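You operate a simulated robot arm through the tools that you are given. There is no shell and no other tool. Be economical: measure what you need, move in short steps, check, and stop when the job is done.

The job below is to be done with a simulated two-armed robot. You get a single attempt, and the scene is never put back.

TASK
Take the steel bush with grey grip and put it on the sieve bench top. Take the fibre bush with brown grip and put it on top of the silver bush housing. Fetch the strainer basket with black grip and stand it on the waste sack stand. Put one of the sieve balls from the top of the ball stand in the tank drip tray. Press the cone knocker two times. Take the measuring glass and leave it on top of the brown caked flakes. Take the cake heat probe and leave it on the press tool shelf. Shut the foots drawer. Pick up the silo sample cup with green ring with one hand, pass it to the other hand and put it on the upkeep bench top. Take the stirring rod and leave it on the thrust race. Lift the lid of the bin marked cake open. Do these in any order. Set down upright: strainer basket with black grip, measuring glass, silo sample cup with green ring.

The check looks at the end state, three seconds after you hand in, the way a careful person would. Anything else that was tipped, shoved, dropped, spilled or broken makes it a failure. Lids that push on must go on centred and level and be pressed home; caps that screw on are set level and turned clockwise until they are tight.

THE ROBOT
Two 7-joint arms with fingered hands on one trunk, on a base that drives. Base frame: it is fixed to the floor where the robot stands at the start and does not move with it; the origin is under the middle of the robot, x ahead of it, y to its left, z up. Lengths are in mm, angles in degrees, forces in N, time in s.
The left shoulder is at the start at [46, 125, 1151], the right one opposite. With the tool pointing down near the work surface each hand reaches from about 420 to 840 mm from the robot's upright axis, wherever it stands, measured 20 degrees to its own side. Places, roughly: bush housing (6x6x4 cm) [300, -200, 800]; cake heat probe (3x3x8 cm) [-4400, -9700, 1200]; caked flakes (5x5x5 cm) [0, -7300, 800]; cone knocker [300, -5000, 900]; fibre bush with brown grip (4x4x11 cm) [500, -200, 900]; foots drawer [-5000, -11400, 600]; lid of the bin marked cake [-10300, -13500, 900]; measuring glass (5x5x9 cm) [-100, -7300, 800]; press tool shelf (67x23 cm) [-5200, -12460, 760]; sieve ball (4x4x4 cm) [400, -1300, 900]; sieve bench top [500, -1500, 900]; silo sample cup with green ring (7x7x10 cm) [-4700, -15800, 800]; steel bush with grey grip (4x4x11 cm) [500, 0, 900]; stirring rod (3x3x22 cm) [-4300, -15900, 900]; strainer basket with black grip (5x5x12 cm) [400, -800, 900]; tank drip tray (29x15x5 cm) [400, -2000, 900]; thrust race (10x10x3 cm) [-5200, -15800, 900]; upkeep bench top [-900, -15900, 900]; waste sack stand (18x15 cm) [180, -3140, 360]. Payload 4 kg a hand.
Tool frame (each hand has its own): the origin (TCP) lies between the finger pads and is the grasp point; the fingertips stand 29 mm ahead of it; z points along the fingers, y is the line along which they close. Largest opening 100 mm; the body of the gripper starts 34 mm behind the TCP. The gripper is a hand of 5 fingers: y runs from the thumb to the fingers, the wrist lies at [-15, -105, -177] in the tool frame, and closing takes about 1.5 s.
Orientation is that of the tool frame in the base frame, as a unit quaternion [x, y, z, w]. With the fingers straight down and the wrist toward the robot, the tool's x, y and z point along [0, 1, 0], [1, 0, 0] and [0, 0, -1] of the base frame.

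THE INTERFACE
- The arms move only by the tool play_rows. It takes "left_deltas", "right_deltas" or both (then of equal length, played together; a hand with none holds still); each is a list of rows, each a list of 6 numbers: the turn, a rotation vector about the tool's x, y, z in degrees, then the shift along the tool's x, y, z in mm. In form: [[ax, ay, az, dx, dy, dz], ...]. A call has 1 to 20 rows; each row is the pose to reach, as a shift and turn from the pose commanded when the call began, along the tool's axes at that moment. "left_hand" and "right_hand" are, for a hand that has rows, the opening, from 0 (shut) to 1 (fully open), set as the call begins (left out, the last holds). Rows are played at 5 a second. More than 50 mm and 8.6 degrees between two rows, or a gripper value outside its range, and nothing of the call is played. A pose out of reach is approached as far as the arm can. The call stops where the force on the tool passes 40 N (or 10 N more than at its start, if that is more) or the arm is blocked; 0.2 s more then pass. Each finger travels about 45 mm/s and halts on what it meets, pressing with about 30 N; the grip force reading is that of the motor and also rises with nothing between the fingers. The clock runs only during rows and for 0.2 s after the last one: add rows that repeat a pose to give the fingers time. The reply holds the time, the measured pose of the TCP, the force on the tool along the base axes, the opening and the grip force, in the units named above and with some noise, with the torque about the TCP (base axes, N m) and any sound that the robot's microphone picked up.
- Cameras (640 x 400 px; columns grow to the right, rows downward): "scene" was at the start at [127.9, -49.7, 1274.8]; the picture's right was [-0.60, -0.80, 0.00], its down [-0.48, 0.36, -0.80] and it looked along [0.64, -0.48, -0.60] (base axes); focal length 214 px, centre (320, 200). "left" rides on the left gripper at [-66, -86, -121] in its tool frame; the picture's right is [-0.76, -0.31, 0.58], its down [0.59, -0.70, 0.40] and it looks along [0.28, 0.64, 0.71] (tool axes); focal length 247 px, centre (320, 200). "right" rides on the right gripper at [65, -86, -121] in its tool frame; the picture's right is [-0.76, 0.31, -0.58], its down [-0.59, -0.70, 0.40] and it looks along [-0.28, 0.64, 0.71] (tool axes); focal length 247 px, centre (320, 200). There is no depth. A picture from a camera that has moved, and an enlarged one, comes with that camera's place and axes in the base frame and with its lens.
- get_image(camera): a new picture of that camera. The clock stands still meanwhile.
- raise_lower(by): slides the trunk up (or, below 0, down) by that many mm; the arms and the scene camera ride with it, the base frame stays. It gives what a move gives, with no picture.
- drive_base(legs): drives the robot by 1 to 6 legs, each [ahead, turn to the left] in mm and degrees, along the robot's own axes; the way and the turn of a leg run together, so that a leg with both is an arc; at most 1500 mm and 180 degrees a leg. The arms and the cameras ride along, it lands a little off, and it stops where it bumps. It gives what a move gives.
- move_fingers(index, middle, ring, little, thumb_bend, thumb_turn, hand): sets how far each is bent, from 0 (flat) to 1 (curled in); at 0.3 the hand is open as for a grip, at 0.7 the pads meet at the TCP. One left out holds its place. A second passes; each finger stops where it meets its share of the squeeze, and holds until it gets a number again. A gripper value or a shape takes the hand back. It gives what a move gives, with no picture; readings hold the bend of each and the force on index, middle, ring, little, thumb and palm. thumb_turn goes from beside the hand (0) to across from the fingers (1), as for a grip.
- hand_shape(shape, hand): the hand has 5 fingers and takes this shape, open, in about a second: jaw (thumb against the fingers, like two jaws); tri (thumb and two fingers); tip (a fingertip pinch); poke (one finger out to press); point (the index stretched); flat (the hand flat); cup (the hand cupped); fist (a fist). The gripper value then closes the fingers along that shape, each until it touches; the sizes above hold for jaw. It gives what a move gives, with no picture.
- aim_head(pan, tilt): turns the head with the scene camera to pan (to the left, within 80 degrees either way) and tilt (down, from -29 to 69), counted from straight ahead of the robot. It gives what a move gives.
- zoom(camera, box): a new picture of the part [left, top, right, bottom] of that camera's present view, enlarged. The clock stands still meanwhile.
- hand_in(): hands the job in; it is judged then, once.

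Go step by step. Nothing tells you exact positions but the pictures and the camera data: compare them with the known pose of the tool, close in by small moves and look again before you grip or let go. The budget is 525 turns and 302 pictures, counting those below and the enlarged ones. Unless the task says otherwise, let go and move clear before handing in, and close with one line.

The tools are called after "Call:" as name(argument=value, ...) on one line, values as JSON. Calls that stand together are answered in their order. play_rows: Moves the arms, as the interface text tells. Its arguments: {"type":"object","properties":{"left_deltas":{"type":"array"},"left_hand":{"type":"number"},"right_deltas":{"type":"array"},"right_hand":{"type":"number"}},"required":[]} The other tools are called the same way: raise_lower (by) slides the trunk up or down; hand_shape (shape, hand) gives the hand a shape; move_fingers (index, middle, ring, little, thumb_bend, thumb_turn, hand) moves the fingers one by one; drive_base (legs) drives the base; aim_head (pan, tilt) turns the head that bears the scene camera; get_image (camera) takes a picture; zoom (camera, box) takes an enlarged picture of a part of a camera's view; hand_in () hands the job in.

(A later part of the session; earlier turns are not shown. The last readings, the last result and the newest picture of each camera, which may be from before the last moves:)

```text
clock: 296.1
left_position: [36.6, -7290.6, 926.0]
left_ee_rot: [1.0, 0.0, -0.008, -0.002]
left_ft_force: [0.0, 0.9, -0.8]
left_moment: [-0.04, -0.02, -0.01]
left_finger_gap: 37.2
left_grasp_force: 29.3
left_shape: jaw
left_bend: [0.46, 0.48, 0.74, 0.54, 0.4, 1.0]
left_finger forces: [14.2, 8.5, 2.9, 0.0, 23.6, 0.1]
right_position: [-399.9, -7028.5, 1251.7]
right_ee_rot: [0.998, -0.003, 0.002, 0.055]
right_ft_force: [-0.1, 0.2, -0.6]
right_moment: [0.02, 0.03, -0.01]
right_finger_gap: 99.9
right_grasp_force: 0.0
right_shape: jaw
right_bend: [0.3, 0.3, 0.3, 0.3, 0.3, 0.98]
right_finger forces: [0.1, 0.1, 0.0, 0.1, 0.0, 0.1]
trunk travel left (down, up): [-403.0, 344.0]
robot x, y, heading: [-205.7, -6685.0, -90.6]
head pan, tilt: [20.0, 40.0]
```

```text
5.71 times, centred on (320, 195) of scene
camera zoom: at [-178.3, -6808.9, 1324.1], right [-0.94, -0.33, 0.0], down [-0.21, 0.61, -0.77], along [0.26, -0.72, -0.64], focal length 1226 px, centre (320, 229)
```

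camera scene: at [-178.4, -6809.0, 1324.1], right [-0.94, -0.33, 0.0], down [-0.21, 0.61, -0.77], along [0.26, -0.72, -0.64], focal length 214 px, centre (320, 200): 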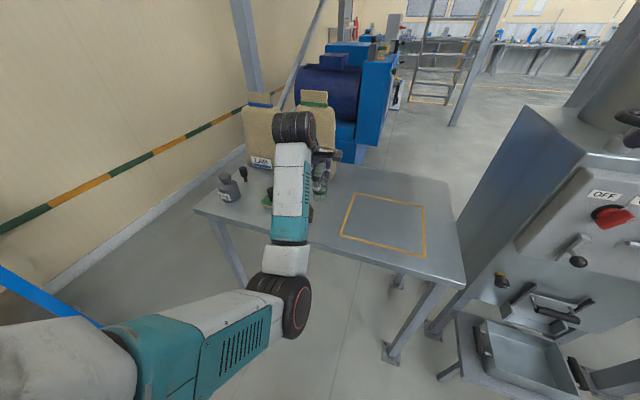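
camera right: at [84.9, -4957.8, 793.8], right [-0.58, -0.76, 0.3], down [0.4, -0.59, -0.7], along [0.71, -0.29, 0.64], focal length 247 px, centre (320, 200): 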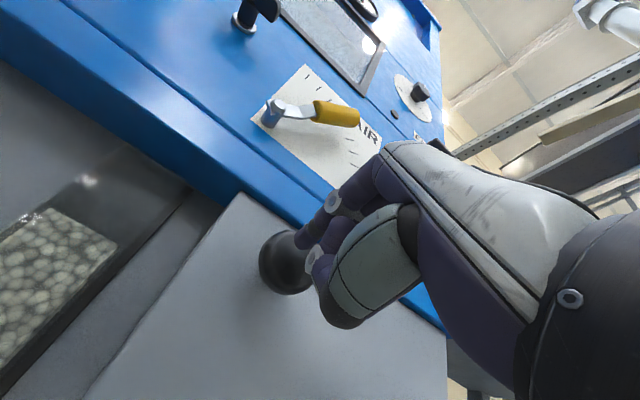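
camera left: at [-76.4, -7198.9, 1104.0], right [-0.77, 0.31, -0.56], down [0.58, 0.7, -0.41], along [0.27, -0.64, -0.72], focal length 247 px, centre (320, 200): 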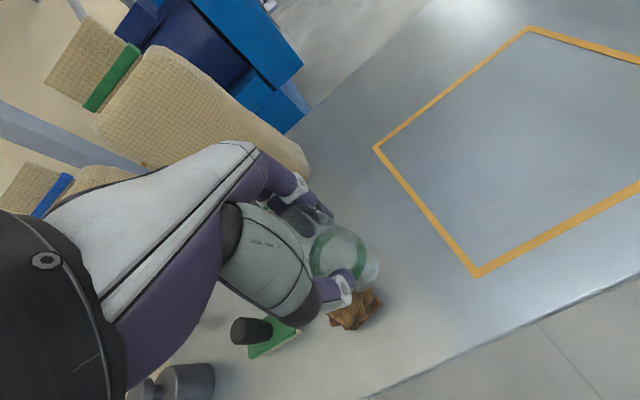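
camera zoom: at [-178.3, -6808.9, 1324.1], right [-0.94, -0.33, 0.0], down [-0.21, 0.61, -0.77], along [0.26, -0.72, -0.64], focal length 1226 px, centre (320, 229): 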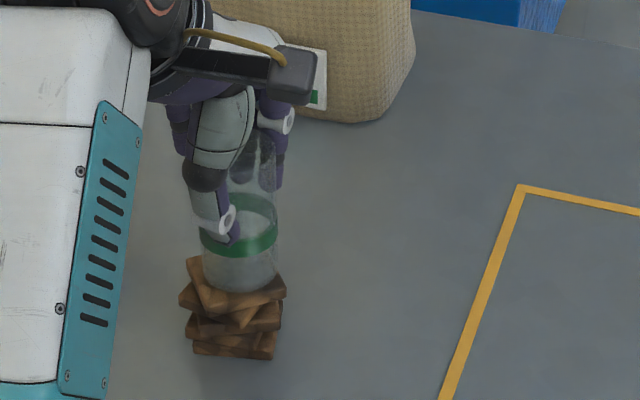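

Shifting 4 mm nearer and continuing down.

Call:
play_rows(left_deltas=[[0, 0, 0, 0, -4, 0], [0, 0, 0, 0, -4, 2], [0, 0, 0, 0, -4, 4], [0, 0, 0, 0, -4, 4]])

Call:
play_rows(left_deltas=[[0, 0, 0, 0, 0, 1.5], [0, 0, 0, 0, 0, 3], [0, 0, 0, 0, 0, 3]])

Call:
zoom(camera="scene", box=[290, 160, 350, 230])

```text
clock: 297.1
left_position: [37.6, -7284.4, 922.5]
left_ee_rot: [1.0, -0.001, -0.009, -0.002]
left_ft_force: [0.6, 0.0, -1.0]
left_moment: [-0.01, 0.0, -0.01]
left_finger_gap: 37.2
left_grasp_force: 29.7
left_shape: jaw
left_bend: [0.46, 0.48, 0.74, 0.54, 0.4, 1.0]
left_finger forces: [14.1, 8.5, 2.9, 0.1, 23.6, 0.0]
right_position: [-400.0, -7031.3, 1251.7]
right_ee_rot: [0.998, -0.004, 0.002, 0.055]
right_ft_force: [-1.0, 0.2, 0.0]
right_moment: [-0.01, 0.0, 0.0]
right_finger_gap: 100.1
right_grasp_force: 0.1
right_shape: jaw
right_bend: [0.3, 0.3, 0.3, 0.3, 0.3, 0.98]
right_finger forces: [0.0, 0.0, 0.0, 0.1, 0.0, 0.0]
trunk travel left (down, up): [-403.0, 344.0]
robot x, y, heading: [-209.0, -6684.1, -90.5]
head pan, tilt: [20.0, 40.0]
```

```text
clock: 297.9
left_position: [37.4, -7285.3, 920.8]
left_ee_rot: [1.0, -0.001, -0.008, -0.001]
left_ft_force: [0.0, 1.3, 8.6]
left_moment: [-0.07, 0.0, 0.01]
left_finger_gap: 37.0
left_grasp_force: 29.6
left_shape: jaw
left_bend: [0.46, 0.48, 0.74, 0.54, 0.4, 1.0]
left_finger forces: [14.2, 9.0, 3.2, 0.1, 24.3, 0.0]
right_position: [-400.0, -7029.5, 1252.0]
right_ee_rot: [0.998, -0.004, 0.001, 0.056]
right_ft_force: [-0.1, 0.4, -0.2]
right_moment: [-0.02, 0.0, 0.0]
right_finger_gap: 99.9
right_grasp_force: 0.1
right_shape: jaw
right_bend: [0.3, 0.3, 0.3, 0.3, 0.3, 0.98]
right_finger forces: [0.1, 0.0, 0.0, 0.0, 0.0, 0.0]
trunk travel left (down, up): [-403.0, 344.0]
robot x, y, heading: [-205.4, -6685.7, -90.5]
head pan, tilt: [20.0, 40.0]
```

```text
5.71 times, centred on (320, 195) of scene
camera zoom: at [-178.5, -6808.0, 1324.3], right [-0.94, -0.33, 0.0], down [-0.21, 0.61, -0.77], along [0.26, -0.72, -0.64], focal length 1226 px, centre (320, 229)
```

zoom: 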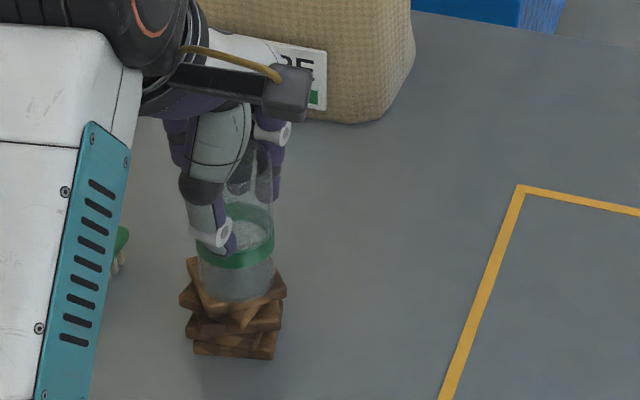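

Seated, centred, 8.6 N. Opening gradually.

Call:
play_rows(left_deltas=[[0, 0, 0, 0, 0, -1], [0, 0, 0, 0, 0, -1], [0, 0, 0, 0, 0, -1]])

Call:
play_rows(left_deltas=[[0, 0, 0, 0, 0, 0], [0, 0, 0, 0, 0, 0], [0, 0, 0, 0, 0, 0], [0, 0, 0, 0, 0, 0], [0, 0, 0, 0, 0, 0], [0, 0, 0, 0, 0, 0], [0, 0, 0, 0, 0, 0]], left_hand=1)

Call:
zoom(camera="scene", box=[290, 160, 350, 230])

```text
clock: 298.7
left_position: [36.5, -7285.2, 920.1]
left_ee_rot: [1.0, 0.0, -0.008, -0.001]
left_ft_force: [0.1, -0.5, 9.3]
left_moment: [-0.18, -0.05, -0.02]
left_finger_gap: 37.3
left_grasp_force: 30.0
left_shape: jaw
left_bend: [0.46, 0.48, 0.74, 0.54, 0.4, 1.0]
left_finger forces: [14.9, 9.4, 3.2, 0.1, 24.1, 0.1]
right_position: [-399.7, -7029.6, 1251.8]
right_ee_rot: [0.998, -0.003, 0.001, 0.056]
right_ft_force: [-0.2, -0.3, 0.2]
right_moment: [0.02, 0.0, -0.02]
right_finger_gap: 99.9
right_grasp_force: 0.2
right_shape: jaw
right_bend: [0.3, 0.3, 0.3, 0.3, 0.3, 0.98]
right_finger forces: [0.0, 0.0, 0.0, 0.0, 0.0, 0.0]
trunk travel left (down, up): [-403.0, 344.0]
robot x, y, heading: [-205.3, -6683.1, -90.4]
head pan, tilt: [20.0, 40.0]
```

```text
clock: 300.3
left_position: [36.0, -7285.3, 921.7]
left_ee_rot: [1.0, -0.001, -0.008, -0.002]
left_ft_force: [-0.5, -0.4, 0.1]
left_moment: [0.0, 0.0, -0.02]
left_finger_gap: 99.8
left_grasp_force: 0.1
left_shape: jaw
left_bend: [0.3, 0.3, 0.3, 0.3, 0.3, 0.98]
left_finger forces: [0.0, 0.0, 0.1, 0.0, 0.0, 0.1]
right_position: [-399.5, -7030.9, 1251.0]
right_ee_rot: [0.998, -0.003, 0.001, 0.055]
right_ft_force: [-0.2, 0.2, 0.0]
right_moment: [0.04, -0.01, 0.01]
right_finger_gap: 99.6
right_grasp_force: 0.1
right_shape: jaw
right_bend: [0.3, 0.3, 0.3, 0.3, 0.3, 0.98]
right_finger forces: [0.0, 0.0, 0.0, 0.0, 0.1, 0.0]
trunk travel left (down, up): [-403.0, 344.0]
robot x, y, heading: [-208.5, -6682.5, -90.5]
head pan, tilt: [20.0, 40.0]
```

```text
5.71 times, centred on (320, 195) of scene
camera zoom: at [-178.3, -6808.9, 1324.1], right [-0.94, -0.33, 0.0], down [-0.21, 0.61, -0.77], along [0.26, -0.72, -0.64], focal length 1226 px, centre (320, 229)
```

zoom: 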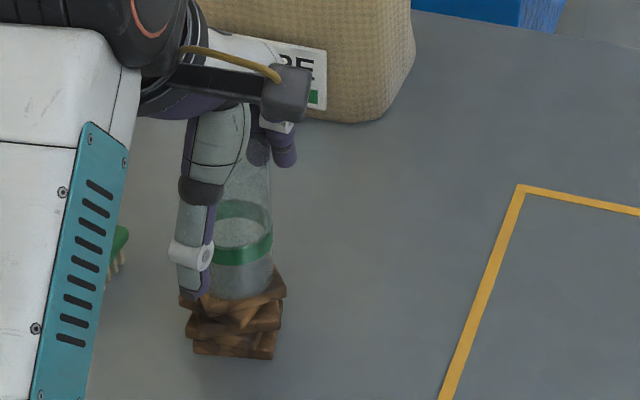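

Glass stands on the flakes. Lifting the hand straight up, then backing away.

Call:
play_rows(left_deltas=[[0, 0, 0, 0, 0, -25], [0, 0, 0, 0, 0, -65], [0, 0, 0, 0, 0, -110], [0, 0, 0, 0, 0, -155], [0, 0, 0, 0, 0, -200]])

Call:
drive_base(legs=[[-250, 0]])

Call:
get_image(camera="scene")

```text
clock: 301.5
left_position: [42.7, -7287.5, 1120.1]
left_ee_rot: [1.0, 0.0, -0.009, -0.003]
left_ft_force: [0.2, 0.4, -0.5]
left_moment: [-0.03, -0.02, -0.01]
left_finger_gap: 99.8
left_grasp_force: 0.0
left_shape: jaw
left_bend: [0.3, 0.3, 0.3, 0.3, 0.3, 0.98]
left_finger forces: [0.0, 0.1, 0.0, 0.0, 0.0, 0.0]
right_position: [-399.5, -7029.9, 1252.2]
right_ee_rot: [0.998, -0.004, 0.001, 0.055]
right_ft_force: [0.8, 0.4, 0.3]
right_moment: [-0.02, 0.04, 0.0]
right_finger_gap: 100.0
right_grasp_force: 0.1
right_shape: jaw
right_bend: [0.3, 0.3, 0.3, 0.3, 0.3, 0.98]
right_finger forces: [0.0, 0.1, 0.0, 0.0, 0.0, 0.1]
trunk travel left (down, up): [-403.0, 344.0]
robot x, y, heading: [-209.4, -6684.5, -90.4]
head pan, tilt: [20.0, 40.0]
```

```text
clock: 303.4
left_position: [42.7, -7038.2, 1121.0]
left_ee_rot: [1.0, -0.001, -0.01, -0.002]
left_ft_force: [-0.9, -0.2, 1.0]
left_moment: [-0.03, 0.07, 0.0]
left_finger_gap: 99.8
left_grasp_force: 0.0
left_shape: jaw
left_bend: [0.3, 0.3, 0.3, 0.3, 0.3, 0.98]
left_finger forces: [0.0, 0.1, 0.0, 0.0, 0.0, 0.0]
right_position: [-397.1, -6779.1, 1251.6]
right_ee_rot: [0.998, -0.003, 0.002, 0.056]
right_ft_force: [-0.4, 0.5, -0.4]
right_moment: [-0.03, 0.0, -0.06]
right_finger_gap: 100.1
right_grasp_force: 0.0
right_shape: jaw
right_bend: [0.3, 0.3, 0.3, 0.3, 0.3, 0.98]
right_finger forces: [0.0, 0.0, 0.1, 0.0, 0.0, 0.1]
trunk travel left (down, up): [-403.0, 344.0]
robot x, y, heading: [-201.1, -6433.7, -90.4]
head pan, tilt: [20.0, 40.0]
```

```text
140 pictures are left
camera scene: at [-176.3, -6557.8, 1324.2], right [-0.94, -0.33, 0.0], down [-0.21, 0.61, -0.77], along [0.26, -0.72, -0.64], focal length 214 px, centre (320, 200)
```

scene: 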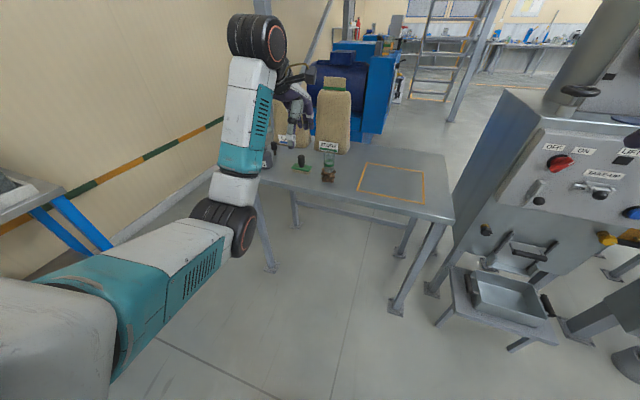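

Glass stands on the flakes. Next region is around (-4400, -9700); I'll turn toward -x and survey the way.

Call:
drive_base(legs=[[-400, 0], [0, -90]])

Call:
aim_head(pan=30, tilt=5)

Call:
get_image(camera="scene")

```text
clock: 307.0
left_position: [-74.1, -6674.1, 1120.5]
left_ee_rot: [0.995, -0.098, -0.008, -0.003]
left_ft_force: [0.0, 0.5, -0.4]
left_moment: [-0.04, 0.0, -0.01]
left_finger_gap: 99.9
left_grasp_force: 0.1
left_shape: jaw
left_bend: [0.3, 0.3, 0.3, 0.3, 0.3, 0.98]
left_finger forces: [0.0, 0.0, 0.0, 0.1, 0.0, 0.0]
right_position: [-455.9, -6338.3, 1251.4]
right_ee_rot: [0.993, -0.099, -0.004, 0.056]
right_ft_force: [0.3, 0.3, -0.5]
right_moment: [0.0, 0.02, 0.0]
right_finger_gap: 99.8
right_grasp_force: 0.0
right_shape: jaw
right_bend: [0.3, 0.3, 0.3, 0.3, 0.3, 0.98]
right_finger forces: [0.1, 0.0, 0.1, 0.0, 0.0, 0.1]
trunk travel left (down, up): [-403.0, 344.0]
robot x, y, heading: [-202.4, -6035.8, -101.5]
head pan, tilt: [20.0, 40.0]
stopped in leg 2: the robot was blocked; the commanded pose is now the measured one
```

```text
clock: 308.0
left_position: [-75.6, -6673.5, 1120.6]
left_ee_rot: [0.995, -0.098, -0.009, -0.003]
left_ft_force: [0.1, 0.0, 0.3]
left_moment: [-0.01, -0.04, 0.0]
left_finger_gap: 100.0
left_grasp_force: 0.1
left_shape: jaw
left_bend: [0.3, 0.3, 0.3, 0.3, 0.3, 0.98]
left_finger forces: [0.0, 0.0, 0.0, 0.0, 0.0, 0.0]
right_position: [-456.2, -6339.0, 1251.1]
right_ee_rot: [0.994, -0.098, -0.003, 0.055]
right_ft_force: [-0.3, 0.0, 0.2]
right_moment: [0.0, 0.05, 0.05]
right_finger_gap: 99.9
right_grasp_force: 0.0
right_shape: jaw
right_bend: [0.3, 0.3, 0.3, 0.3, 0.3, 0.98]
right_finger forces: [0.1, 0.1, 0.1, 0.0, 0.1, 0.0]
trunk travel left (down, up): [-403.0, 344.0]
robot x, y, heading: [-203.2, -6035.0, -101.7]
head pan, tilt: [30.0, 5.0]
```

```text
139 pictures are left
camera scene: at [-180.7, -6165.3, 1379.8], right [-0.95, -0.32, 0.0], down [-0.03, 0.08, -1.0], along [0.32, -0.94, -0.09], focal length 214 px, centre (320, 200)
```

scene: 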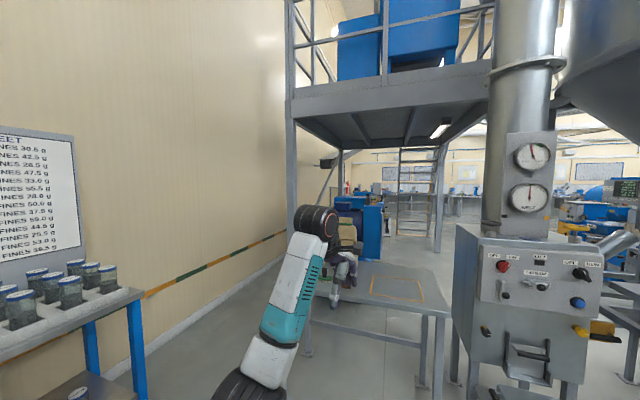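

Something close behind/left blocked the turn. I'll move forward 250 mm and turn there.

Call:
drive_base(legs=[[250, 0], [0, -78]])

Call:
aim_head(pan=30, tilt=5)

Call:
get_image(camera="scene")

```text
clock: 313.2
left_position: [-858.1, -6523.7, 1120.9]
left_ee_rot: [-0.702, 0.712, 0.004, 0.008]
left_ft_force: [0.3, -0.7, 0.5]
left_moment: [0.02, -0.04, 0.03]
left_finger_gap: 99.9
left_grasp_force: 0.1
left_shape: jaw
left_bend: [0.3, 0.3, 0.3, 0.3, 0.3, 0.98]
left_finger forces: [0.0, 0.0, 0.1, 0.0, 0.0, 0.0]
right_position: [-595.3, -6087.7, 1251.9]
right_ee_rot: [-0.7, 0.712, 0.038, -0.04]
right_ft_force: [-0.1, -0.4, -0.6]
right_moment: [-0.03, 0.0, 0.01]
right_finger_gap: 99.7
right_grasp_force: 0.2
right_shape: jaw
right_bend: [0.3, 0.3, 0.3, 0.3, 0.3, 0.98]
right_finger forces: [0.1, 0.1, 0.0, 0.0, 0.1, 0.0]
trunk travel left (down, up): [-403.0, 344.0]
robot x, y, heading: [-251.3, -6282.5, 179.3]
head pan, tilt: [30.0, 5.0]
```

```text
clock: 313.8
left_position: [-856.5, -6524.0, 1121.2]
left_ee_rot: [-0.702, 0.712, 0.004, 0.009]
left_ft_force: [0.0, -0.5, 0.3]
left_moment: [0.02, -0.02, -0.03]
left_finger_gap: 100.0
left_grasp_force: 0.1
left_shape: jaw
left_bend: [0.3, 0.3, 0.3, 0.3, 0.3, 0.98]
left_finger forces: [0.0, 0.0, 0.1, 0.0, 0.1, 0.0]
right_position: [-595.1, -6087.8, 1252.2]
right_ee_rot: [-0.7, 0.712, 0.038, -0.041]
right_ft_force: [-0.1, 0.5, 0.0]
right_moment: [0.02, 0.01, -0.01]
right_finger_gap: 99.9
right_grasp_force: 0.1
right_shape: jaw
right_bend: [0.3, 0.3, 0.3, 0.3, 0.3, 0.98]
right_finger forces: [0.1, 0.0, 0.0, 0.0, 0.0, 0.0]
trunk travel left (down, up): [-403.0, 344.0]
robot x, y, heading: [-253.1, -6280.7, 179.2]
head pan, tilt: [30.0, 5.0]
```

```text
138 pictures are left
camera scene: at [-377.5, -6325.3, 1379.9], right [-0.48, 0.87, 0.0], down [0.08, 0.04, -1.0], along [-0.87, -0.48, -0.09], focal length 214 px, centre (320, 200)
```

scene: 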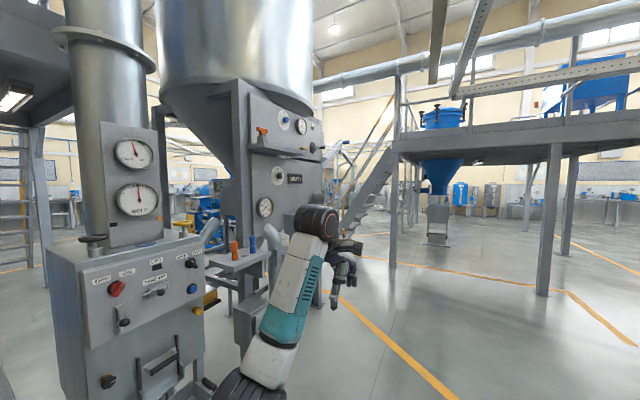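

Open floor toward -x. Driving 2450 mm along, then turning to -y to look down the next aisle.

Call:
drive_base(legs=[[1500, 0], [950, 0], [0, 90]])

Call:
aim_head(pan=-10, tilt=8)

Call:
get_image(camera="scene")

```text
clock: 329.4
left_position: [-2429.3, -6842.0, 1119.8]
left_ee_rot: [1.0, -0.018, -0.009, -0.003]
left_ft_force: [-0.2, -0.1, 0.5]
left_moment: [-0.01, -0.03, -0.01]
left_finger_gap: 100.0
left_grasp_force: 0.0
left_shape: jaw
left_bend: [0.3, 0.3, 0.3, 0.3, 0.3, 0.98]
left_finger forces: [0.0, 0.1, 0.0, 0.0, 0.1, 0.0]
right_position: [-2858.5, -6570.7, 1251.7]
right_ee_rot: [0.998, -0.019, 0.001, 0.055]
right_ft_force: [0.3, 0.6, -0.1]
right_moment: [-0.02, -0.01, 0.01]
right_finger_gap: 100.0
right_grasp_force: 0.0
right_shape: jaw
right_bend: [0.3, 0.3, 0.3, 0.3, 0.3, 0.98]
right_finger forces: [0.0, 0.0, 0.1, 0.1, 0.1, 0.0]
trunk travel left (down, up): [-403.0, 344.0]
robot x, y, heading: [-2658.5, -6230.3, -92.1]
head pan, tilt: [30.0, 5.0]
```

```text
clock: 330.5
left_position: [-2428.8, -6841.6, 1120.3]
left_ee_rot: [1.0, -0.018, -0.009, -0.002]
left_ft_force: [-0.4, -0.4, -0.4]
left_moment: [-0.02, -0.01, 0.0]
left_finger_gap: 99.6
left_grasp_force: 0.0
left_shape: jaw
left_bend: [0.3, 0.3, 0.3, 0.3, 0.3, 0.98]
left_finger forces: [0.0, 0.1, 0.0, 0.1, 0.0, 0.0]
right_position: [-2859.7, -6569.6, 1251.9]
right_ee_rot: [0.998, -0.019, 0.001, 0.056]
right_ft_force: [0.5, -0.5, -0.2]
right_moment: [0.01, 0.0, -0.01]
right_finger_gap: 100.0
right_grasp_force: 0.0
right_shape: jaw
right_bend: [0.3, 0.3, 0.3, 0.3, 0.3, 0.98]
right_finger forces: [0.1, 0.0, 0.1, 0.0, 0.0, 0.0]
trunk travel left (down, up): [-403.0, 344.0]
robot x, y, heading: [-2655.0, -6228.4, -91.8]
head pan, tilt: [-10.0, 8.0]
```

```text
137 pictures are left
camera scene: at [-2676.6, -6365.3, 1375.0], right [-0.98, 0.21, 0.0], down [0.03, 0.14, -0.99], along [-0.21, -0.97, -0.14], focal length 214 px, centre (320, 200)
```

scene: 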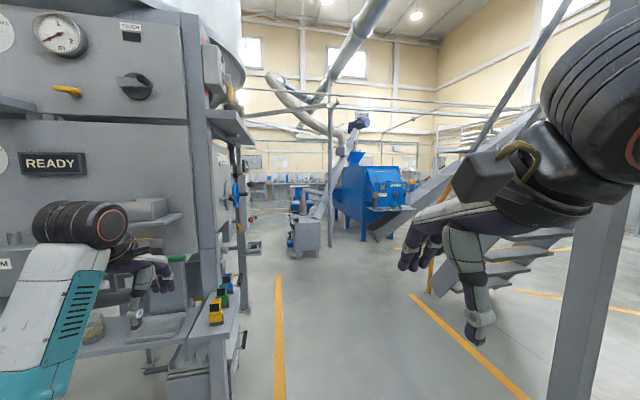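

The blue press ahead carries the probe at about (-4400, -9700). I'll bear right through the aisle.

Call:
drive_base(legs=[[0, -14], [1500, 0]])

Call:
aim_head(pan=-15, tilt=8)

Call:
get_image(camera="scene")

```text
clock: 338.8
left_position: [-2992.9, -8321.7, 1119.7]
left_ee_rot: [0.991, -0.134, -0.009, -0.004]
left_ft_force: [-0.5, 0.1, 0.1]
left_moment: [-0.01, 0.02, 0.02]
left_finger_gap: 100.1
left_grasp_force: 0.0
left_shape: jaw
left_bend: [0.3, 0.3, 0.3, 0.3, 0.3, 0.98]
left_finger forces: [0.0, 0.1, 0.0, 0.0, 0.1, 0.0]
right_position: [-3348.4, -7959.7, 1251.4]
right_ee_rot: [0.989, -0.135, -0.006, 0.056]
right_ft_force: [0.1, -0.2, 0.3]
right_moment: [-0.02, -0.02, -0.02]
right_finger_gap: 99.8
right_grasp_force: 0.1
right_shape: jaw
right_bend: [0.3, 0.3, 0.3, 0.3, 0.3, 0.98]
right_finger forces: [0.0, 0.0, 0.0, 0.0, 0.0, 0.0]
trunk travel left (down, up): [-403.0, 344.0]
robot x, y, heading: [-3068.2, -7676.8, -105.7]
head pan, tilt: [-10.0, 8.0]
```

```text
clock: 339.4
left_position: [-2991.3, -8323.3, 1120.6]
left_ee_rot: [0.991, -0.135, -0.009, -0.004]
left_ft_force: [0.9, -0.4, -0.4]
left_moment: [0.0, 0.02, 0.03]
left_finger_gap: 100.0
left_grasp_force: 0.0
left_shape: jaw
left_bend: [0.3, 0.3, 0.3, 0.3, 0.3, 0.98]
left_finger forces: [0.0, 0.0, 0.0, 0.0, 0.0, 0.0]
right_position: [-3349.1, -7959.7, 1250.6]
right_ee_rot: [0.989, -0.134, -0.005, 0.056]
right_ft_force: [-0.3, 0.7, -0.1]
right_moment: [0.02, 0.03, 0.02]
right_finger_gap: 99.6
right_grasp_force: 0.0
right_shape: jaw
right_bend: [0.3, 0.3, 0.3, 0.3, 0.3, 0.98]
right_finger forces: [0.1, 0.0, 0.1, 0.0, 0.0, 0.0]
trunk travel left (down, up): [-403.0, 344.0]
robot x, y, heading: [-3069.9, -7672.5, -105.6]
head pan, tilt: [-15.0, 8.0]
```

```text
136 pictures are left
camera scene: at [-3130.8, -7797.7, 1375.0], right [-0.86, 0.51, 0.0], down [0.07, 0.12, -0.99], along [-0.5, -0.85, -0.14], focal length 214 px, centre (320, 200)
```

scene: 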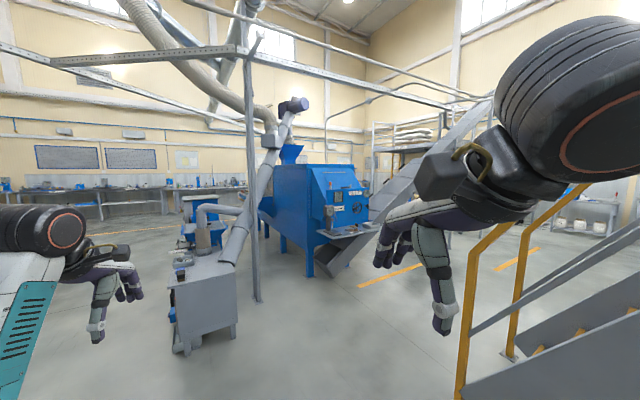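

Call:
zoom(camera="scene", box=[280, 150, 400, 260])

```text
3.64 times, centred on (340, 205) of scene
camera zoom: at [-3130.8, -7797.7, 1375.0], right [-0.86, 0.51, 0.0], down [0.07, 0.12, -0.99], along [-0.5, -0.85, -0.14], focal length 780 px, centre (247, 182)
```

zoom: 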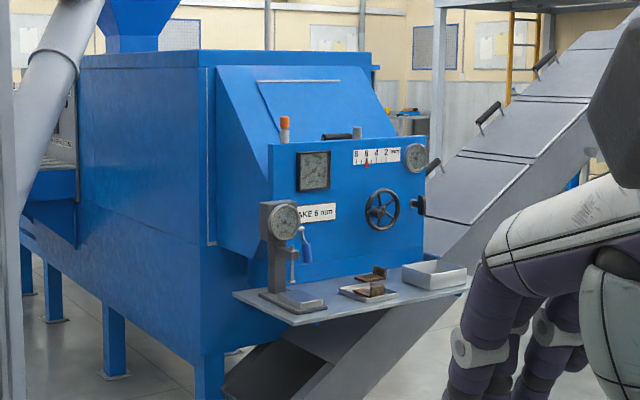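

The orange-capped probe stands on top of the panel's left end. I'll raise the trunk and go round: down to y≈-8900, west to x≈-4580, then face the panel.

Call:
raise_lower(by=250)

Call:
drive_base(legs=[[0, -1.8], [1290, 0], [0, -72.6], [1130, 0], [0, 90]])

Call:
aim_head(pan=10, tilt=35)

Call:
get_image(camera="scene")

```text
clock: 342.0
left_position: [-2993.0, -8321.9, 1370.0]
left_ee_rot: [0.991, -0.134, -0.009, -0.003]
left_ft_force: [-0.3, -0.7, 0.0]
left_moment: [0.0, 0.0, -0.01]
left_finger_gap: 100.2
left_grasp_force: 0.1
left_shape: jaw
left_bend: [0.3, 0.3, 0.3, 0.3, 0.3, 0.98]
left_finger forces: [0.0, 0.1, 0.1, 0.0, 0.1, 0.0]
right_position: [-3347.9, -7958.4, 1501.6]
right_ee_rot: [0.989, -0.135, -0.005, 0.056]
right_ft_force: [0.2, 0.0, 0.2]
right_moment: [0.02, 0.01, -0.01]
right_finger_gap: 99.7
right_grasp_force: 0.1
right_shape: jaw
right_bend: [0.3, 0.3, 0.3, 0.3, 0.3, 0.98]
right_finger forces: [0.0, 0.1, 0.1, 0.0, 0.0, 0.1]
trunk travel left (down, up): [-653.0, 94.0]
robot x, y, heading: [-3070.7, -7675.0, -105.6]
head pan, tilt: [-15.0, 8.0]
```

```text
clock: 361.4
left_position: [-4324.4, -9537.7, 1370.5]
left_ee_rot: [1.0, 0.01, -0.009, -0.003]
left_ft_force: [-0.2, 0.6, 0.0]
left_moment: [-0.03, 0.02, 0.0]
left_finger_gap: 99.8
left_grasp_force: 0.1
left_shape: jaw
left_bend: [0.3, 0.3, 0.3, 0.3, 0.3, 0.98]
left_finger forces: [0.1, 0.1, 0.0, 0.1, 0.1, 0.0]
right_position: [-4769.1, -9291.2, 1502.2]
right_ee_rot: [0.998, 0.01, 0.002, 0.056]
right_ft_force: [0.0, -0.5, -0.3]
right_moment: [-0.02, 0.04, -0.01]
right_finger_gap: 99.8
right_grasp_force: 0.0
right_shape: jaw
right_bend: [0.3, 0.3, 0.3, 0.3, 0.3, 0.98]
right_finger forces: [0.0, 0.0, 0.1, 0.0, 0.0, 0.0]
trunk travel left (down, up): [-653.0, 94.0]
robot x, y, heading: [-4582.7, -8939.4, -89.1]
head pan, tilt: [-15.0, 8.0]
```

```text
clock: 362.3
left_position: [-4323.0, -9537.8, 1370.4]
left_ee_rot: [1.0, 0.01, -0.008, -0.003]
left_ft_force: [-0.9, 0.8, -0.2]
left_moment: [0.0, -0.02, 0.0]
left_finger_gap: 99.9
left_grasp_force: 0.1
left_shape: jaw
left_bend: [0.3, 0.3, 0.3, 0.3, 0.3, 0.98]
left_finger forces: [0.0, 0.0, 0.0, 0.1, 0.0, 0.1]
right_position: [-4769.1, -9291.1, 1502.5]
right_ee_rot: [0.998, 0.01, 0.003, 0.056]
right_ft_force: [-0.1, 0.7, 0.8]
right_moment: [0.01, 0.02, 0.0]
right_finger_gap: 100.2
right_grasp_force: 0.1
right_shape: jaw
right_bend: [0.3, 0.3, 0.3, 0.3, 0.3, 0.98]
right_finger forces: [0.0, 0.1, 0.0, 0.0, 0.1, 0.1]
trunk travel left (down, up): [-653.0, 94.0]
robot x, y, heading: [-4585.3, -8942.1, -89.0]
head pan, tilt: [10.0, 35.0]
```

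```text
134 pictures are left
camera scene: at [-4567.0, -9051.7, 1583.3], right [-0.98, -0.19, 0.0], down [-0.11, 0.56, -0.82], along [0.16, -0.8, -0.57], focal length 214 px, centre (320, 200)
```

scene: 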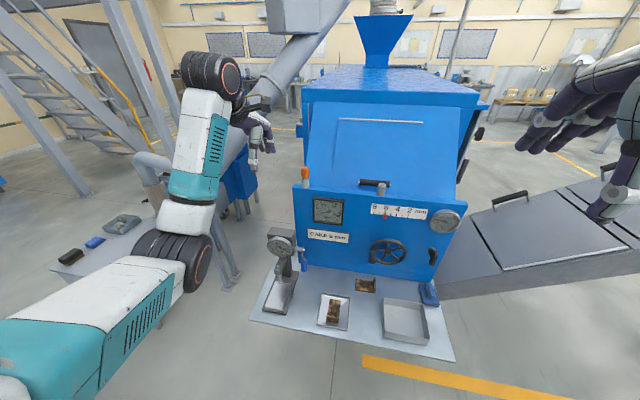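

Call:
zoom(camera="scene", box=[270, 150, 350, 210])

Call:
get_image(camera="left")

```text
6.67 times, centred on (310, 180) of scene
camera zoom: at [-4567.0, -9051.7, 1583.3], right [-0.98, -0.19, 0.0], down [-0.11, 0.56, -0.82], along [0.16, -0.8, -0.57], focal length 1430 px, centre (387, 333)
```

zoom: 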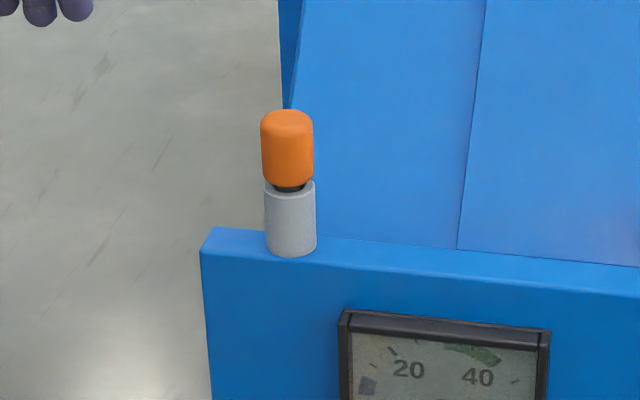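

```text
132 pictures are left
camera left: at [-4387.9, -9453.2, 1492.1], right [-0.77, 0.29, -0.56], down [0.57, 0.72, -0.41], along [0.28, -0.63, -0.72], focal length 247 px, centre (320, 200)
```

left: 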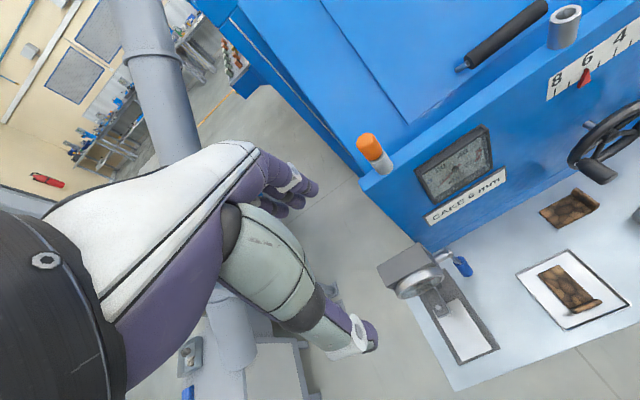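

Call:
zoom(camera="left", box=[320, 100, 460, 220])

```text
3.33 times, centred on (390, 160) of left
camera zoom: at [-4387.9, -9453.2, 1492.1], right [-0.77, 0.29, -0.56], down [0.57, 0.72, -0.41], along [0.28, -0.63, -0.72], focal length 823 px, centre (87, 333)
```

zoom: 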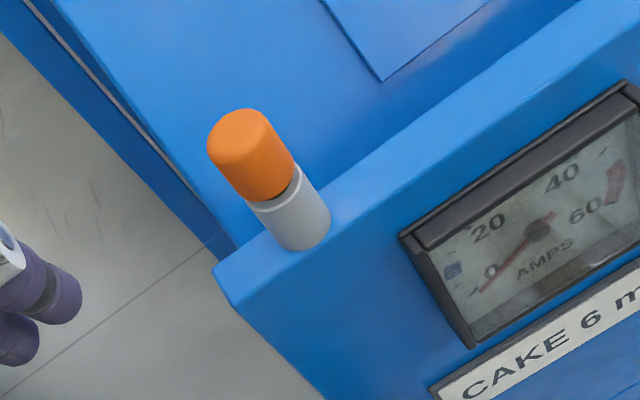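

Room behind the probe is limited, so I'll use a half-open hand and grip high on the orange cap. Driving 130 mm ahead and positioning above it.

Call:
drive_base(legs=[[130, -1]])

Call:
play_rows(left_deltas=[[0, 0, 0, -20, 15, 0], [0, 0, 0, -40, 32, 10], [0, 0, 0, -60, 50, 40], [0, 0, 0, -60, 50, 40]], left_hand=0.6)

Call:
get_image(camera="left")

Call:
zoom(camera="scene", box=[220, 100, 400, 250])

```text
clock: 363.6
left_position: [-4332.7, -9672.8, 1372.0]
left_ee_rot: [1.0, 0.001, -0.009, -0.002]
left_ft_force: [0.1, 0.1, 0.2]
left_moment: [-0.02, -0.01, 0.0]
left_finger_gap: 99.9
left_grasp_force: 0.0
left_shape: jaw
left_bend: [0.3, 0.3, 0.3, 0.3, 0.3, 0.98]
left_finger forces: [0.1, 0.1, 0.0, 0.1, 0.0, 0.0]
right_position: [-4775.1, -9417.4, 1502.1]
right_ee_rot: [0.998, 0.001, 0.002, 0.056]
right_ft_force: [0.0, -0.1, -0.3]
right_moment: [0.01, 0.01, 0.0]
right_finger_gap: 100.2
right_grasp_force: 0.2
right_shape: jaw
right_bend: [0.3, 0.3, 0.3, 0.3, 0.3, 0.98]
right_finger forces: [0.1, 0.0, 0.0, 0.0, 0.0, 0.0]
trunk travel left (down, up): [-653.0, 94.0]
robot x, y, heading: [-4584.6, -9069.7, -90.0]
head pan, tilt: [10.0, 35.0]
```

```text
clock: 364.6
left_position: [-4394.9, -9723.4, 1332.1]
left_ee_rot: [1.0, 0.0, -0.009, -0.002]
left_ft_force: [0.2, 0.0, 0.0]
left_moment: [-0.02, -0.01, -0.01]
left_finger_gap: 59.9
left_grasp_force: 0.0
left_shape: jaw
left_bend: [0.4, 0.39, 0.73, 0.44, 0.3, 1.0]
left_finger forces: [0.0, 0.0, 0.0, 0.0, 0.0, 0.0]
right_position: [-4772.9, -9417.9, 1501.8]
right_ee_rot: [0.998, 0.002, 0.002, 0.055]
right_ft_force: [1.0, 0.3, -0.3]
right_moment: [-0.02, 0.01, 0.0]
right_finger_gap: 99.7
right_grasp_force: 0.1
right_shape: jaw
right_bend: [0.3, 0.3, 0.3, 0.3, 0.3, 0.98]
right_finger forces: [0.1, 0.0, 0.0, 0.0, 0.1, 0.0]
trunk travel left (down, up): [-653.0, 94.0]
robot x, y, heading: [-4583.9, -9070.9, -90.0]
head pan, tilt: [10.0, 35.0]
```

```text
130 pictures are left
camera left: at [-4456.9, -9636.6, 1453.5], right [-0.77, 0.31, -0.56], down [0.58, 0.71, -0.41], along [0.27, -0.64, -0.72], focal length 247 px, centre (320, 200)
```

left: 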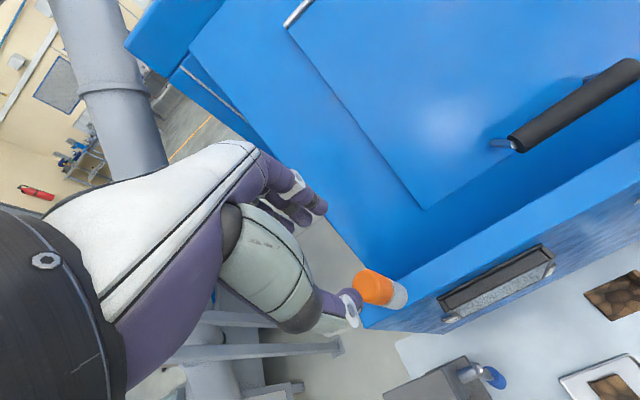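

```text
2.67 times, centred on (310, 175) of scene
camera zoom: at [-4567.3, -9182.3, 1583.3], right [-0.98, -0.17, 0.0], down [-0.1, 0.56, -0.82], along [0.14, -0.81, -0.57], focal length 572 px, centre (347, 267)
```

zoom: 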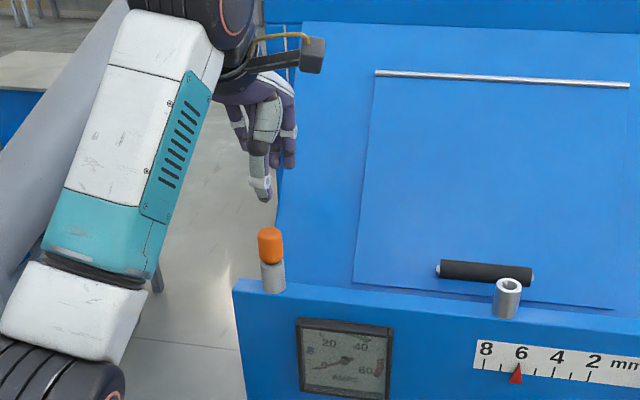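

Probe at ≈(-4385, -9714, 1226). Correcting and descending 55 mm before a check.

Call:
play_rows(left_deltas=[[0, 0, 0, 10, -9, 0], [0, 0, 0, 10, -9, 30], [0, 0, 0, 10, -9, 55], [0, 0, 0, 10, -9, 55]])

Call:
get_image(camera="left")

Call:
zoom(camera="scene", box=[260, 120, 340, 220])

```text
clock: 365.6
left_position: [-4384.8, -9714.9, 1276.3]
left_ee_rot: [1.0, 0.001, -0.009, -0.002]
left_ft_force: [0.2, 0.8, -0.3]
left_moment: [0.0, -0.01, 0.0]
left_finger_gap: 60.1
left_grasp_force: 0.0
left_shape: jaw
left_bend: [0.4, 0.39, 0.73, 0.44, 0.3, 1.0]
left_finger forces: [0.0, 0.0, 0.1, 0.1, 0.0, 0.0]
right_position: [-4774.5, -9418.2, 1502.1]
right_ee_rot: [0.998, 0.001, 0.002, 0.056]
right_ft_force: [-0.2, 0.3, 0.0]
right_moment: [0.02, -0.04, -0.01]
right_finger_gap: 100.1
right_grasp_force: 0.0
right_shape: jaw
right_bend: [0.3, 0.3, 0.3, 0.3, 0.3, 0.98]
right_finger forces: [0.1, 0.1, 0.0, 0.0, 0.0, 0.1]
trunk travel left (down, up): [-653.0, 94.0]
robot x, y, heading: [-4579.4, -9070.8, -90.2]
head pan, tilt: [10.0, 35.0]
```

```text
128 pictures are left
camera left: at [-4446.9, -9629.2, 1397.4], right [-0.77, 0.31, -0.56], down [0.58, 0.71, -0.41], along [0.27, -0.64, -0.72], focal length 247 px, centre (320, 200)
```

left: 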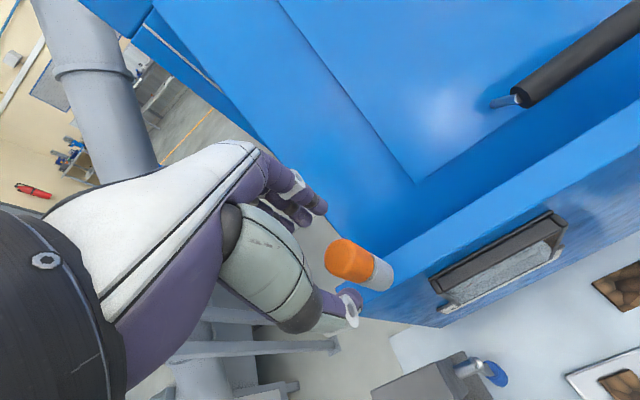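

```text
4.00 times, centred on (300, 170) of scene
camera zoom: at [-4567.7, -9182.8, 1583.3], right [-0.98, -0.17, 0.0], down [-0.1, 0.57, -0.82], along [0.14, -0.81, -0.57], focal length 858 px, centre (400, 320)
```

zoom: 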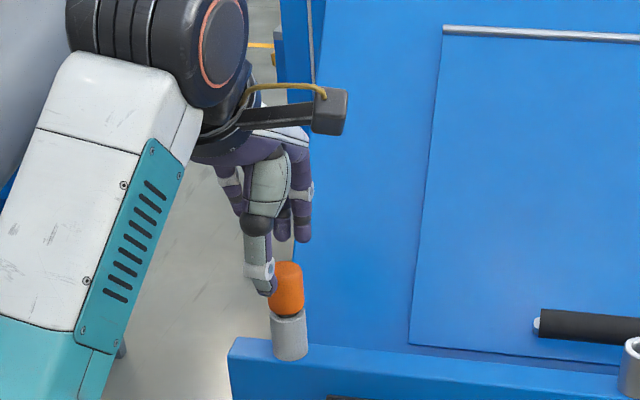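

Alignment is good (probe ≈ (-4386, -9712, 1228)). Lower 44 mm and close.

Call:
play_rows(left_deltas=[[0, 0, 0, -1, -3, 20], [0, 0, 0, -1, -3, 44], [0, 0, 0, -1, -3, 44]])

Call:
play_rows(left_deltas=[[0, 0, 0, 0, 0, 0], [0, 0, 0, 0, 0, 0], [0, 0, 0, 0, 0, 0], [0, 0, 0, 0, 0, 0], [0, 0, 0, 0, 0, 0], [0, 0, 0, 0, 0, 0], [0, 0, 0, 0, 0, 0]], left_hand=0)

Call:
get_image(camera="left")

```text
clock: 366.4
left_position: [-4385.9, -9712.7, 1232.2]
left_ee_rot: [1.0, 0.001, -0.009, -0.002]
left_ft_force: [-0.2, -0.3, 0.3]
left_moment: [0.02, -0.01, -0.03]
left_finger_gap: 60.0
left_grasp_force: 0.1
left_shape: jaw
left_bend: [0.4, 0.39, 0.73, 0.44, 0.3, 1.0]
left_finger forces: [0.0, 0.1, 0.0, 0.1, 0.1, 0.1]
right_position: [-4774.5, -9418.7, 1500.7]
right_ee_rot: [0.998, 0.001, 0.001, 0.057]
right_ft_force: [-0.5, 0.7, 0.2]
right_moment: [0.01, 0.03, -0.01]
right_finger_gap: 100.0
right_grasp_force: 0.0
right_shape: jaw
right_bend: [0.3, 0.3, 0.3, 0.3, 0.3, 0.98]
right_finger forces: [0.0, 0.0, 0.1, 0.0, 0.0, 0.0]
trunk travel left (down, up): [-653.0, 94.0]
robot x, y, heading: [-4588.9, -9073.3, -89.9]
head pan, tilt: [10.0, 35.0]
```

```text
clock: 368.0
left_position: [-4385.6, -9712.0, 1232.3]
left_ee_rot: [1.0, 0.001, -0.009, -0.001]
left_ft_force: [0.0, 1.1, 3.1]
left_moment: [0.05, 0.03, 0.01]
left_finger_gap: 18.6
left_grasp_force: 30.1
left_shape: jaw
left_bend: [0.61, 0.62, 0.68, 0.67, 0.5, 1.0]
left_finger forces: [16.6, 6.6, 0.0, 0.0, 25.8, 0.0]
right_position: [-4772.9, -9418.7, 1500.6]
right_ee_rot: [0.998, 0.002, 0.001, 0.056]
right_ft_force: [0.6, 0.5, 0.0]
right_moment: [0.0, 0.0, 0.01]
right_finger_gap: 99.6
right_grasp_force: 0.1
right_shape: jaw
right_bend: [0.3, 0.3, 0.3, 0.3, 0.3, 0.98]
right_finger forces: [0.0, 0.0, 0.0, 0.1, 0.1, 0.0]
trunk travel left (down, up): [-653.0, 94.0]
robot x, y, heading: [-4580.7, -9070.1, -90.2]
head pan, tilt: [10.0, 35.0]
```

```text
126 pictures are left
camera left: at [-4448.4, -9625.9, 1353.6], right [-0.77, 0.31, -0.56], down [0.58, 0.71, -0.41], along [0.27, -0.64, -0.72], focal length 247 px, centre (320, 200)
```

left: 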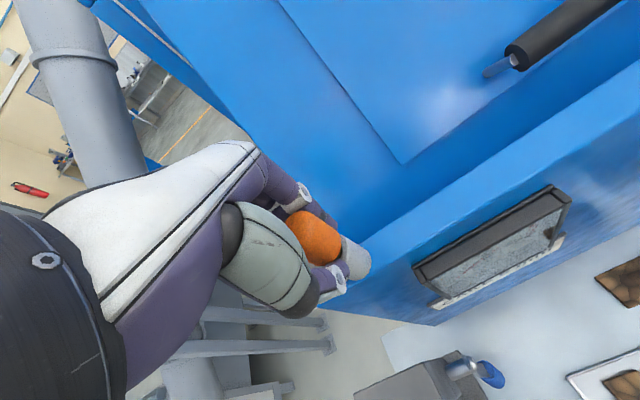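

Gripped by index, middle and thumb. Pulling straight up.

Call:
play_rows(left_deltas=[[0, 0, 0, 0, 0, -15], [0, 0, 0, 0, 0, -40], [0, 0, 0, 0, 0, -70], [0, 0, 0, 0, 0, -100], [0, 0, 0, 0, 0, -130]])

Call:
get_image(camera="left")

```text
clock: 369.2
left_position: [-4385.4, -9711.6, 1362.6]
left_ee_rot: [1.0, 0.001, -0.009, -0.003]
left_ft_force: [0.0, 0.1, -0.9]
left_moment: [0.04, -0.02, 0.02]
left_finger_gap: 18.8
left_grasp_force: 30.1
left_shape: jaw
left_bend: [0.61, 0.62, 0.68, 0.67, 0.51, 1.0]
left_finger forces: [18.1, 6.7, 0.0, 0.0, 24.0, 0.1]
right_position: [-4772.9, -9419.8, 1502.1]
right_ee_rot: [0.998, 0.001, 0.002, 0.056]
right_ft_force: [0.2, -0.5, -0.2]
right_moment: [0.01, -0.01, 0.02]
right_finger_gap: 100.1
right_grasp_force: 0.0
right_shape: jaw
right_bend: [0.3, 0.3, 0.3, 0.3, 0.3, 0.98]
right_finger forces: [0.1, 0.0, 0.1, 0.0, 0.1, 0.0]
trunk travel left (down, up): [-653.0, 94.0]
robot x, y, heading: [-4586.4, -9072.1, -90.0]
head pan, tilt: [10.0, 35.0]
```

```text
125 pictures are left
camera left: at [-4447.6, -9626.3, 1483.5], right [-0.77, 0.31, -0.56], down [0.58, 0.71, -0.4], along [0.27, -0.64, -0.72], focal length 247 px, centre (320, 200)
```

left: 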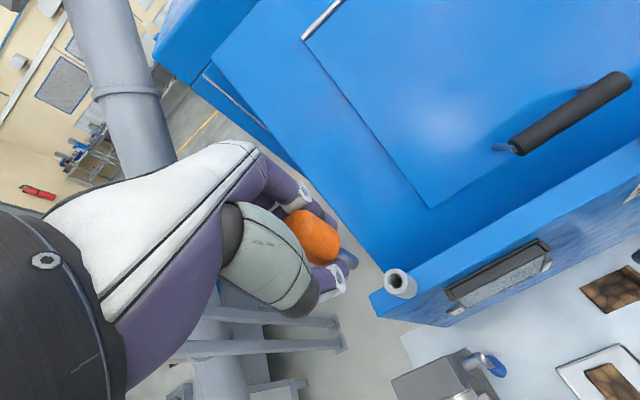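

Probe is out. Now I need a route to the drawer (-5000, -11400) and tool shelf (-5200, -12460). Backing off and surveying both sides.

Call:
drive_base(legs=[[-350, 0]])

Call:
aim_head(pan=-50, tilt=10)

Call:
get_image(camera="scene")

Call:
aim_head(pan=35, tilt=10)

Call:
get_image(camera="scene")

```text
clock: 371.5
left_position: [-4387.6, -9419.4, 1360.5]
left_ee_rot: [1.0, -0.002, -0.009, -0.005]
left_ft_force: [-0.1, 0.2, 0.1]
left_moment: [0.04, -0.01, 0.0]
left_finger_gap: 18.5
left_grasp_force: 30.2
left_shape: jaw
left_bend: [0.61, 0.62, 0.68, 0.67, 0.51, 1.0]
left_finger forces: [18.1, 6.7, 0.0, 0.0, 23.8, 0.0]
right_position: [-4774.8, -9122.3, 1500.7]
right_ee_rot: [0.999, -0.003, 0.002, 0.054]
right_ft_force: [0.1, -1.5, -0.3]
right_moment: [0.03, 0.02, 0.01]
right_finger_gap: 99.9
right_grasp_force: 0.1
right_shape: jaw
right_bend: [0.3, 0.3, 0.3, 0.3, 0.3, 0.98]
right_finger forces: [0.0, 0.0, 0.1, 0.1, 0.0, 0.0]
trunk travel left (down, up): [-653.0, 94.0]
robot x, y, heading: [-4585.5, -8771.3, -90.7]
head pan, tilt: [10.0, 35.0]
```

```text
clock: 372.8
left_position: [-4387.4, -9413.9, 1361.5]
left_ee_rot: [1.0, -0.002, -0.009, -0.002]
left_ft_force: [0.0, 0.1, 0.8]
left_moment: [0.03, 0.0, 0.01]
left_finger_gap: 18.6
left_grasp_force: 29.6
left_shape: jaw
left_bend: [0.61, 0.62, 0.68, 0.67, 0.51, 1.0]
left_finger forces: [18.1, 6.8, 0.0, 0.1, 23.9, 0.1]
right_position: [-4774.9, -9118.5, 1501.0]
right_ee_rot: [0.998, -0.002, 0.002, 0.056]
right_ft_force: [0.0, -1.2, 0.5]
right_moment: [-0.02, 0.02, -0.01]
right_finger_gap: 99.9
right_grasp_force: 0.0
right_shape: jaw
right_bend: [0.3, 0.3, 0.3, 0.3, 0.3, 0.98]
right_finger forces: [0.1, 0.0, 0.0, 0.0, 0.0, 0.0]
trunk travel left (down, up): [-653.0, 94.0]
robot x, y, heading: [-4584.3, -8774.0, -91.1]
head pan, tilt: [-50.0, 10.0]
```

```text
124 pictures are left
camera scene: at [-4655.5, -8856.0, 1623.3], right [-0.63, 0.78, 0.0], down [0.13, 0.11, -0.98], along [-0.76, -0.62, -0.17], focal length 214 px, centre (320, 200)
```

scene: 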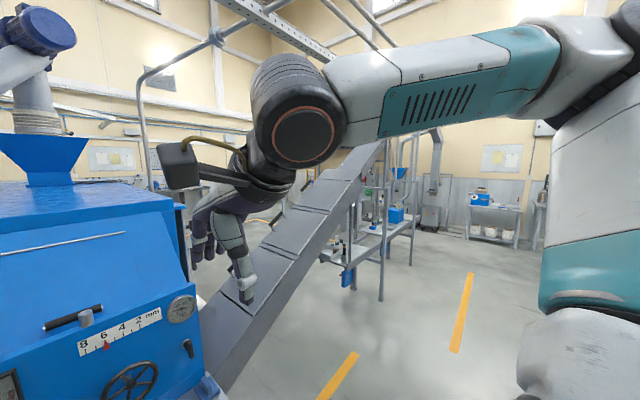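

```text
clock: 374.4
left_position: [-4388.6, -9413.4, 1361.4]
left_ee_rot: [1.0, -0.001, -0.009, -0.003]
left_ft_force: [0.5, -0.1, -0.9]
left_moment: [-0.01, 0.01, 0.01]
left_finger_gap: 18.6
left_grasp_force: 29.9
left_shape: jaw
left_bend: [0.61, 0.62, 0.68, 0.67, 0.51, 1.0]
left_finger forces: [18.1, 6.7, 0.0, 0.0, 23.9, 0.0]
right_position: [-4774.3, -9117.7, 1502.1]
right_ee_rot: [0.998, -0.001, 0.002, 0.056]
right_ft_force: [0.0, 0.2, -0.2]
right_moment: [-0.02, 0.02, 0.01]
right_finger_gap: 100.1
right_grasp_force: 0.1
right_shape: jaw
right_bend: [0.3, 0.3, 0.3, 0.3, 0.3, 0.98]
right_finger forces: [0.0, 0.0, 0.0, 0.0, 0.1, 0.0]
trunk travel left (down, up): [-653.0, 94.0]
robot x, y, heading: [-4584.5, -8770.1, -91.0]
head pan, tilt: [35.0, 10.0]
```

```text
123 pictures are left
camera scene: at [-4531.2, -8873.9, 1623.4], right [-0.83, -0.56, 0.0], down [-0.1, 0.14, -0.98], along [0.55, -0.82, -0.17], focal length 214 px, centre (320, 200)
```

scene: 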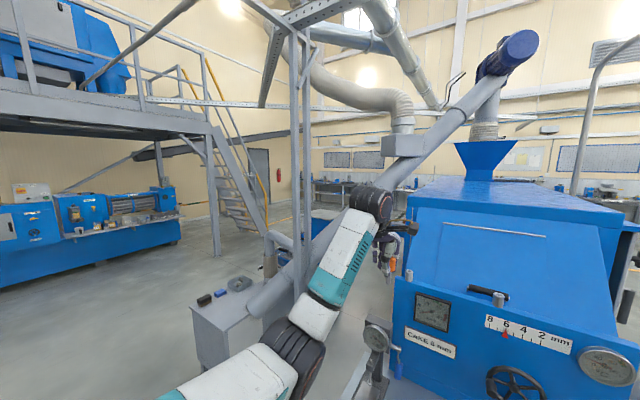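

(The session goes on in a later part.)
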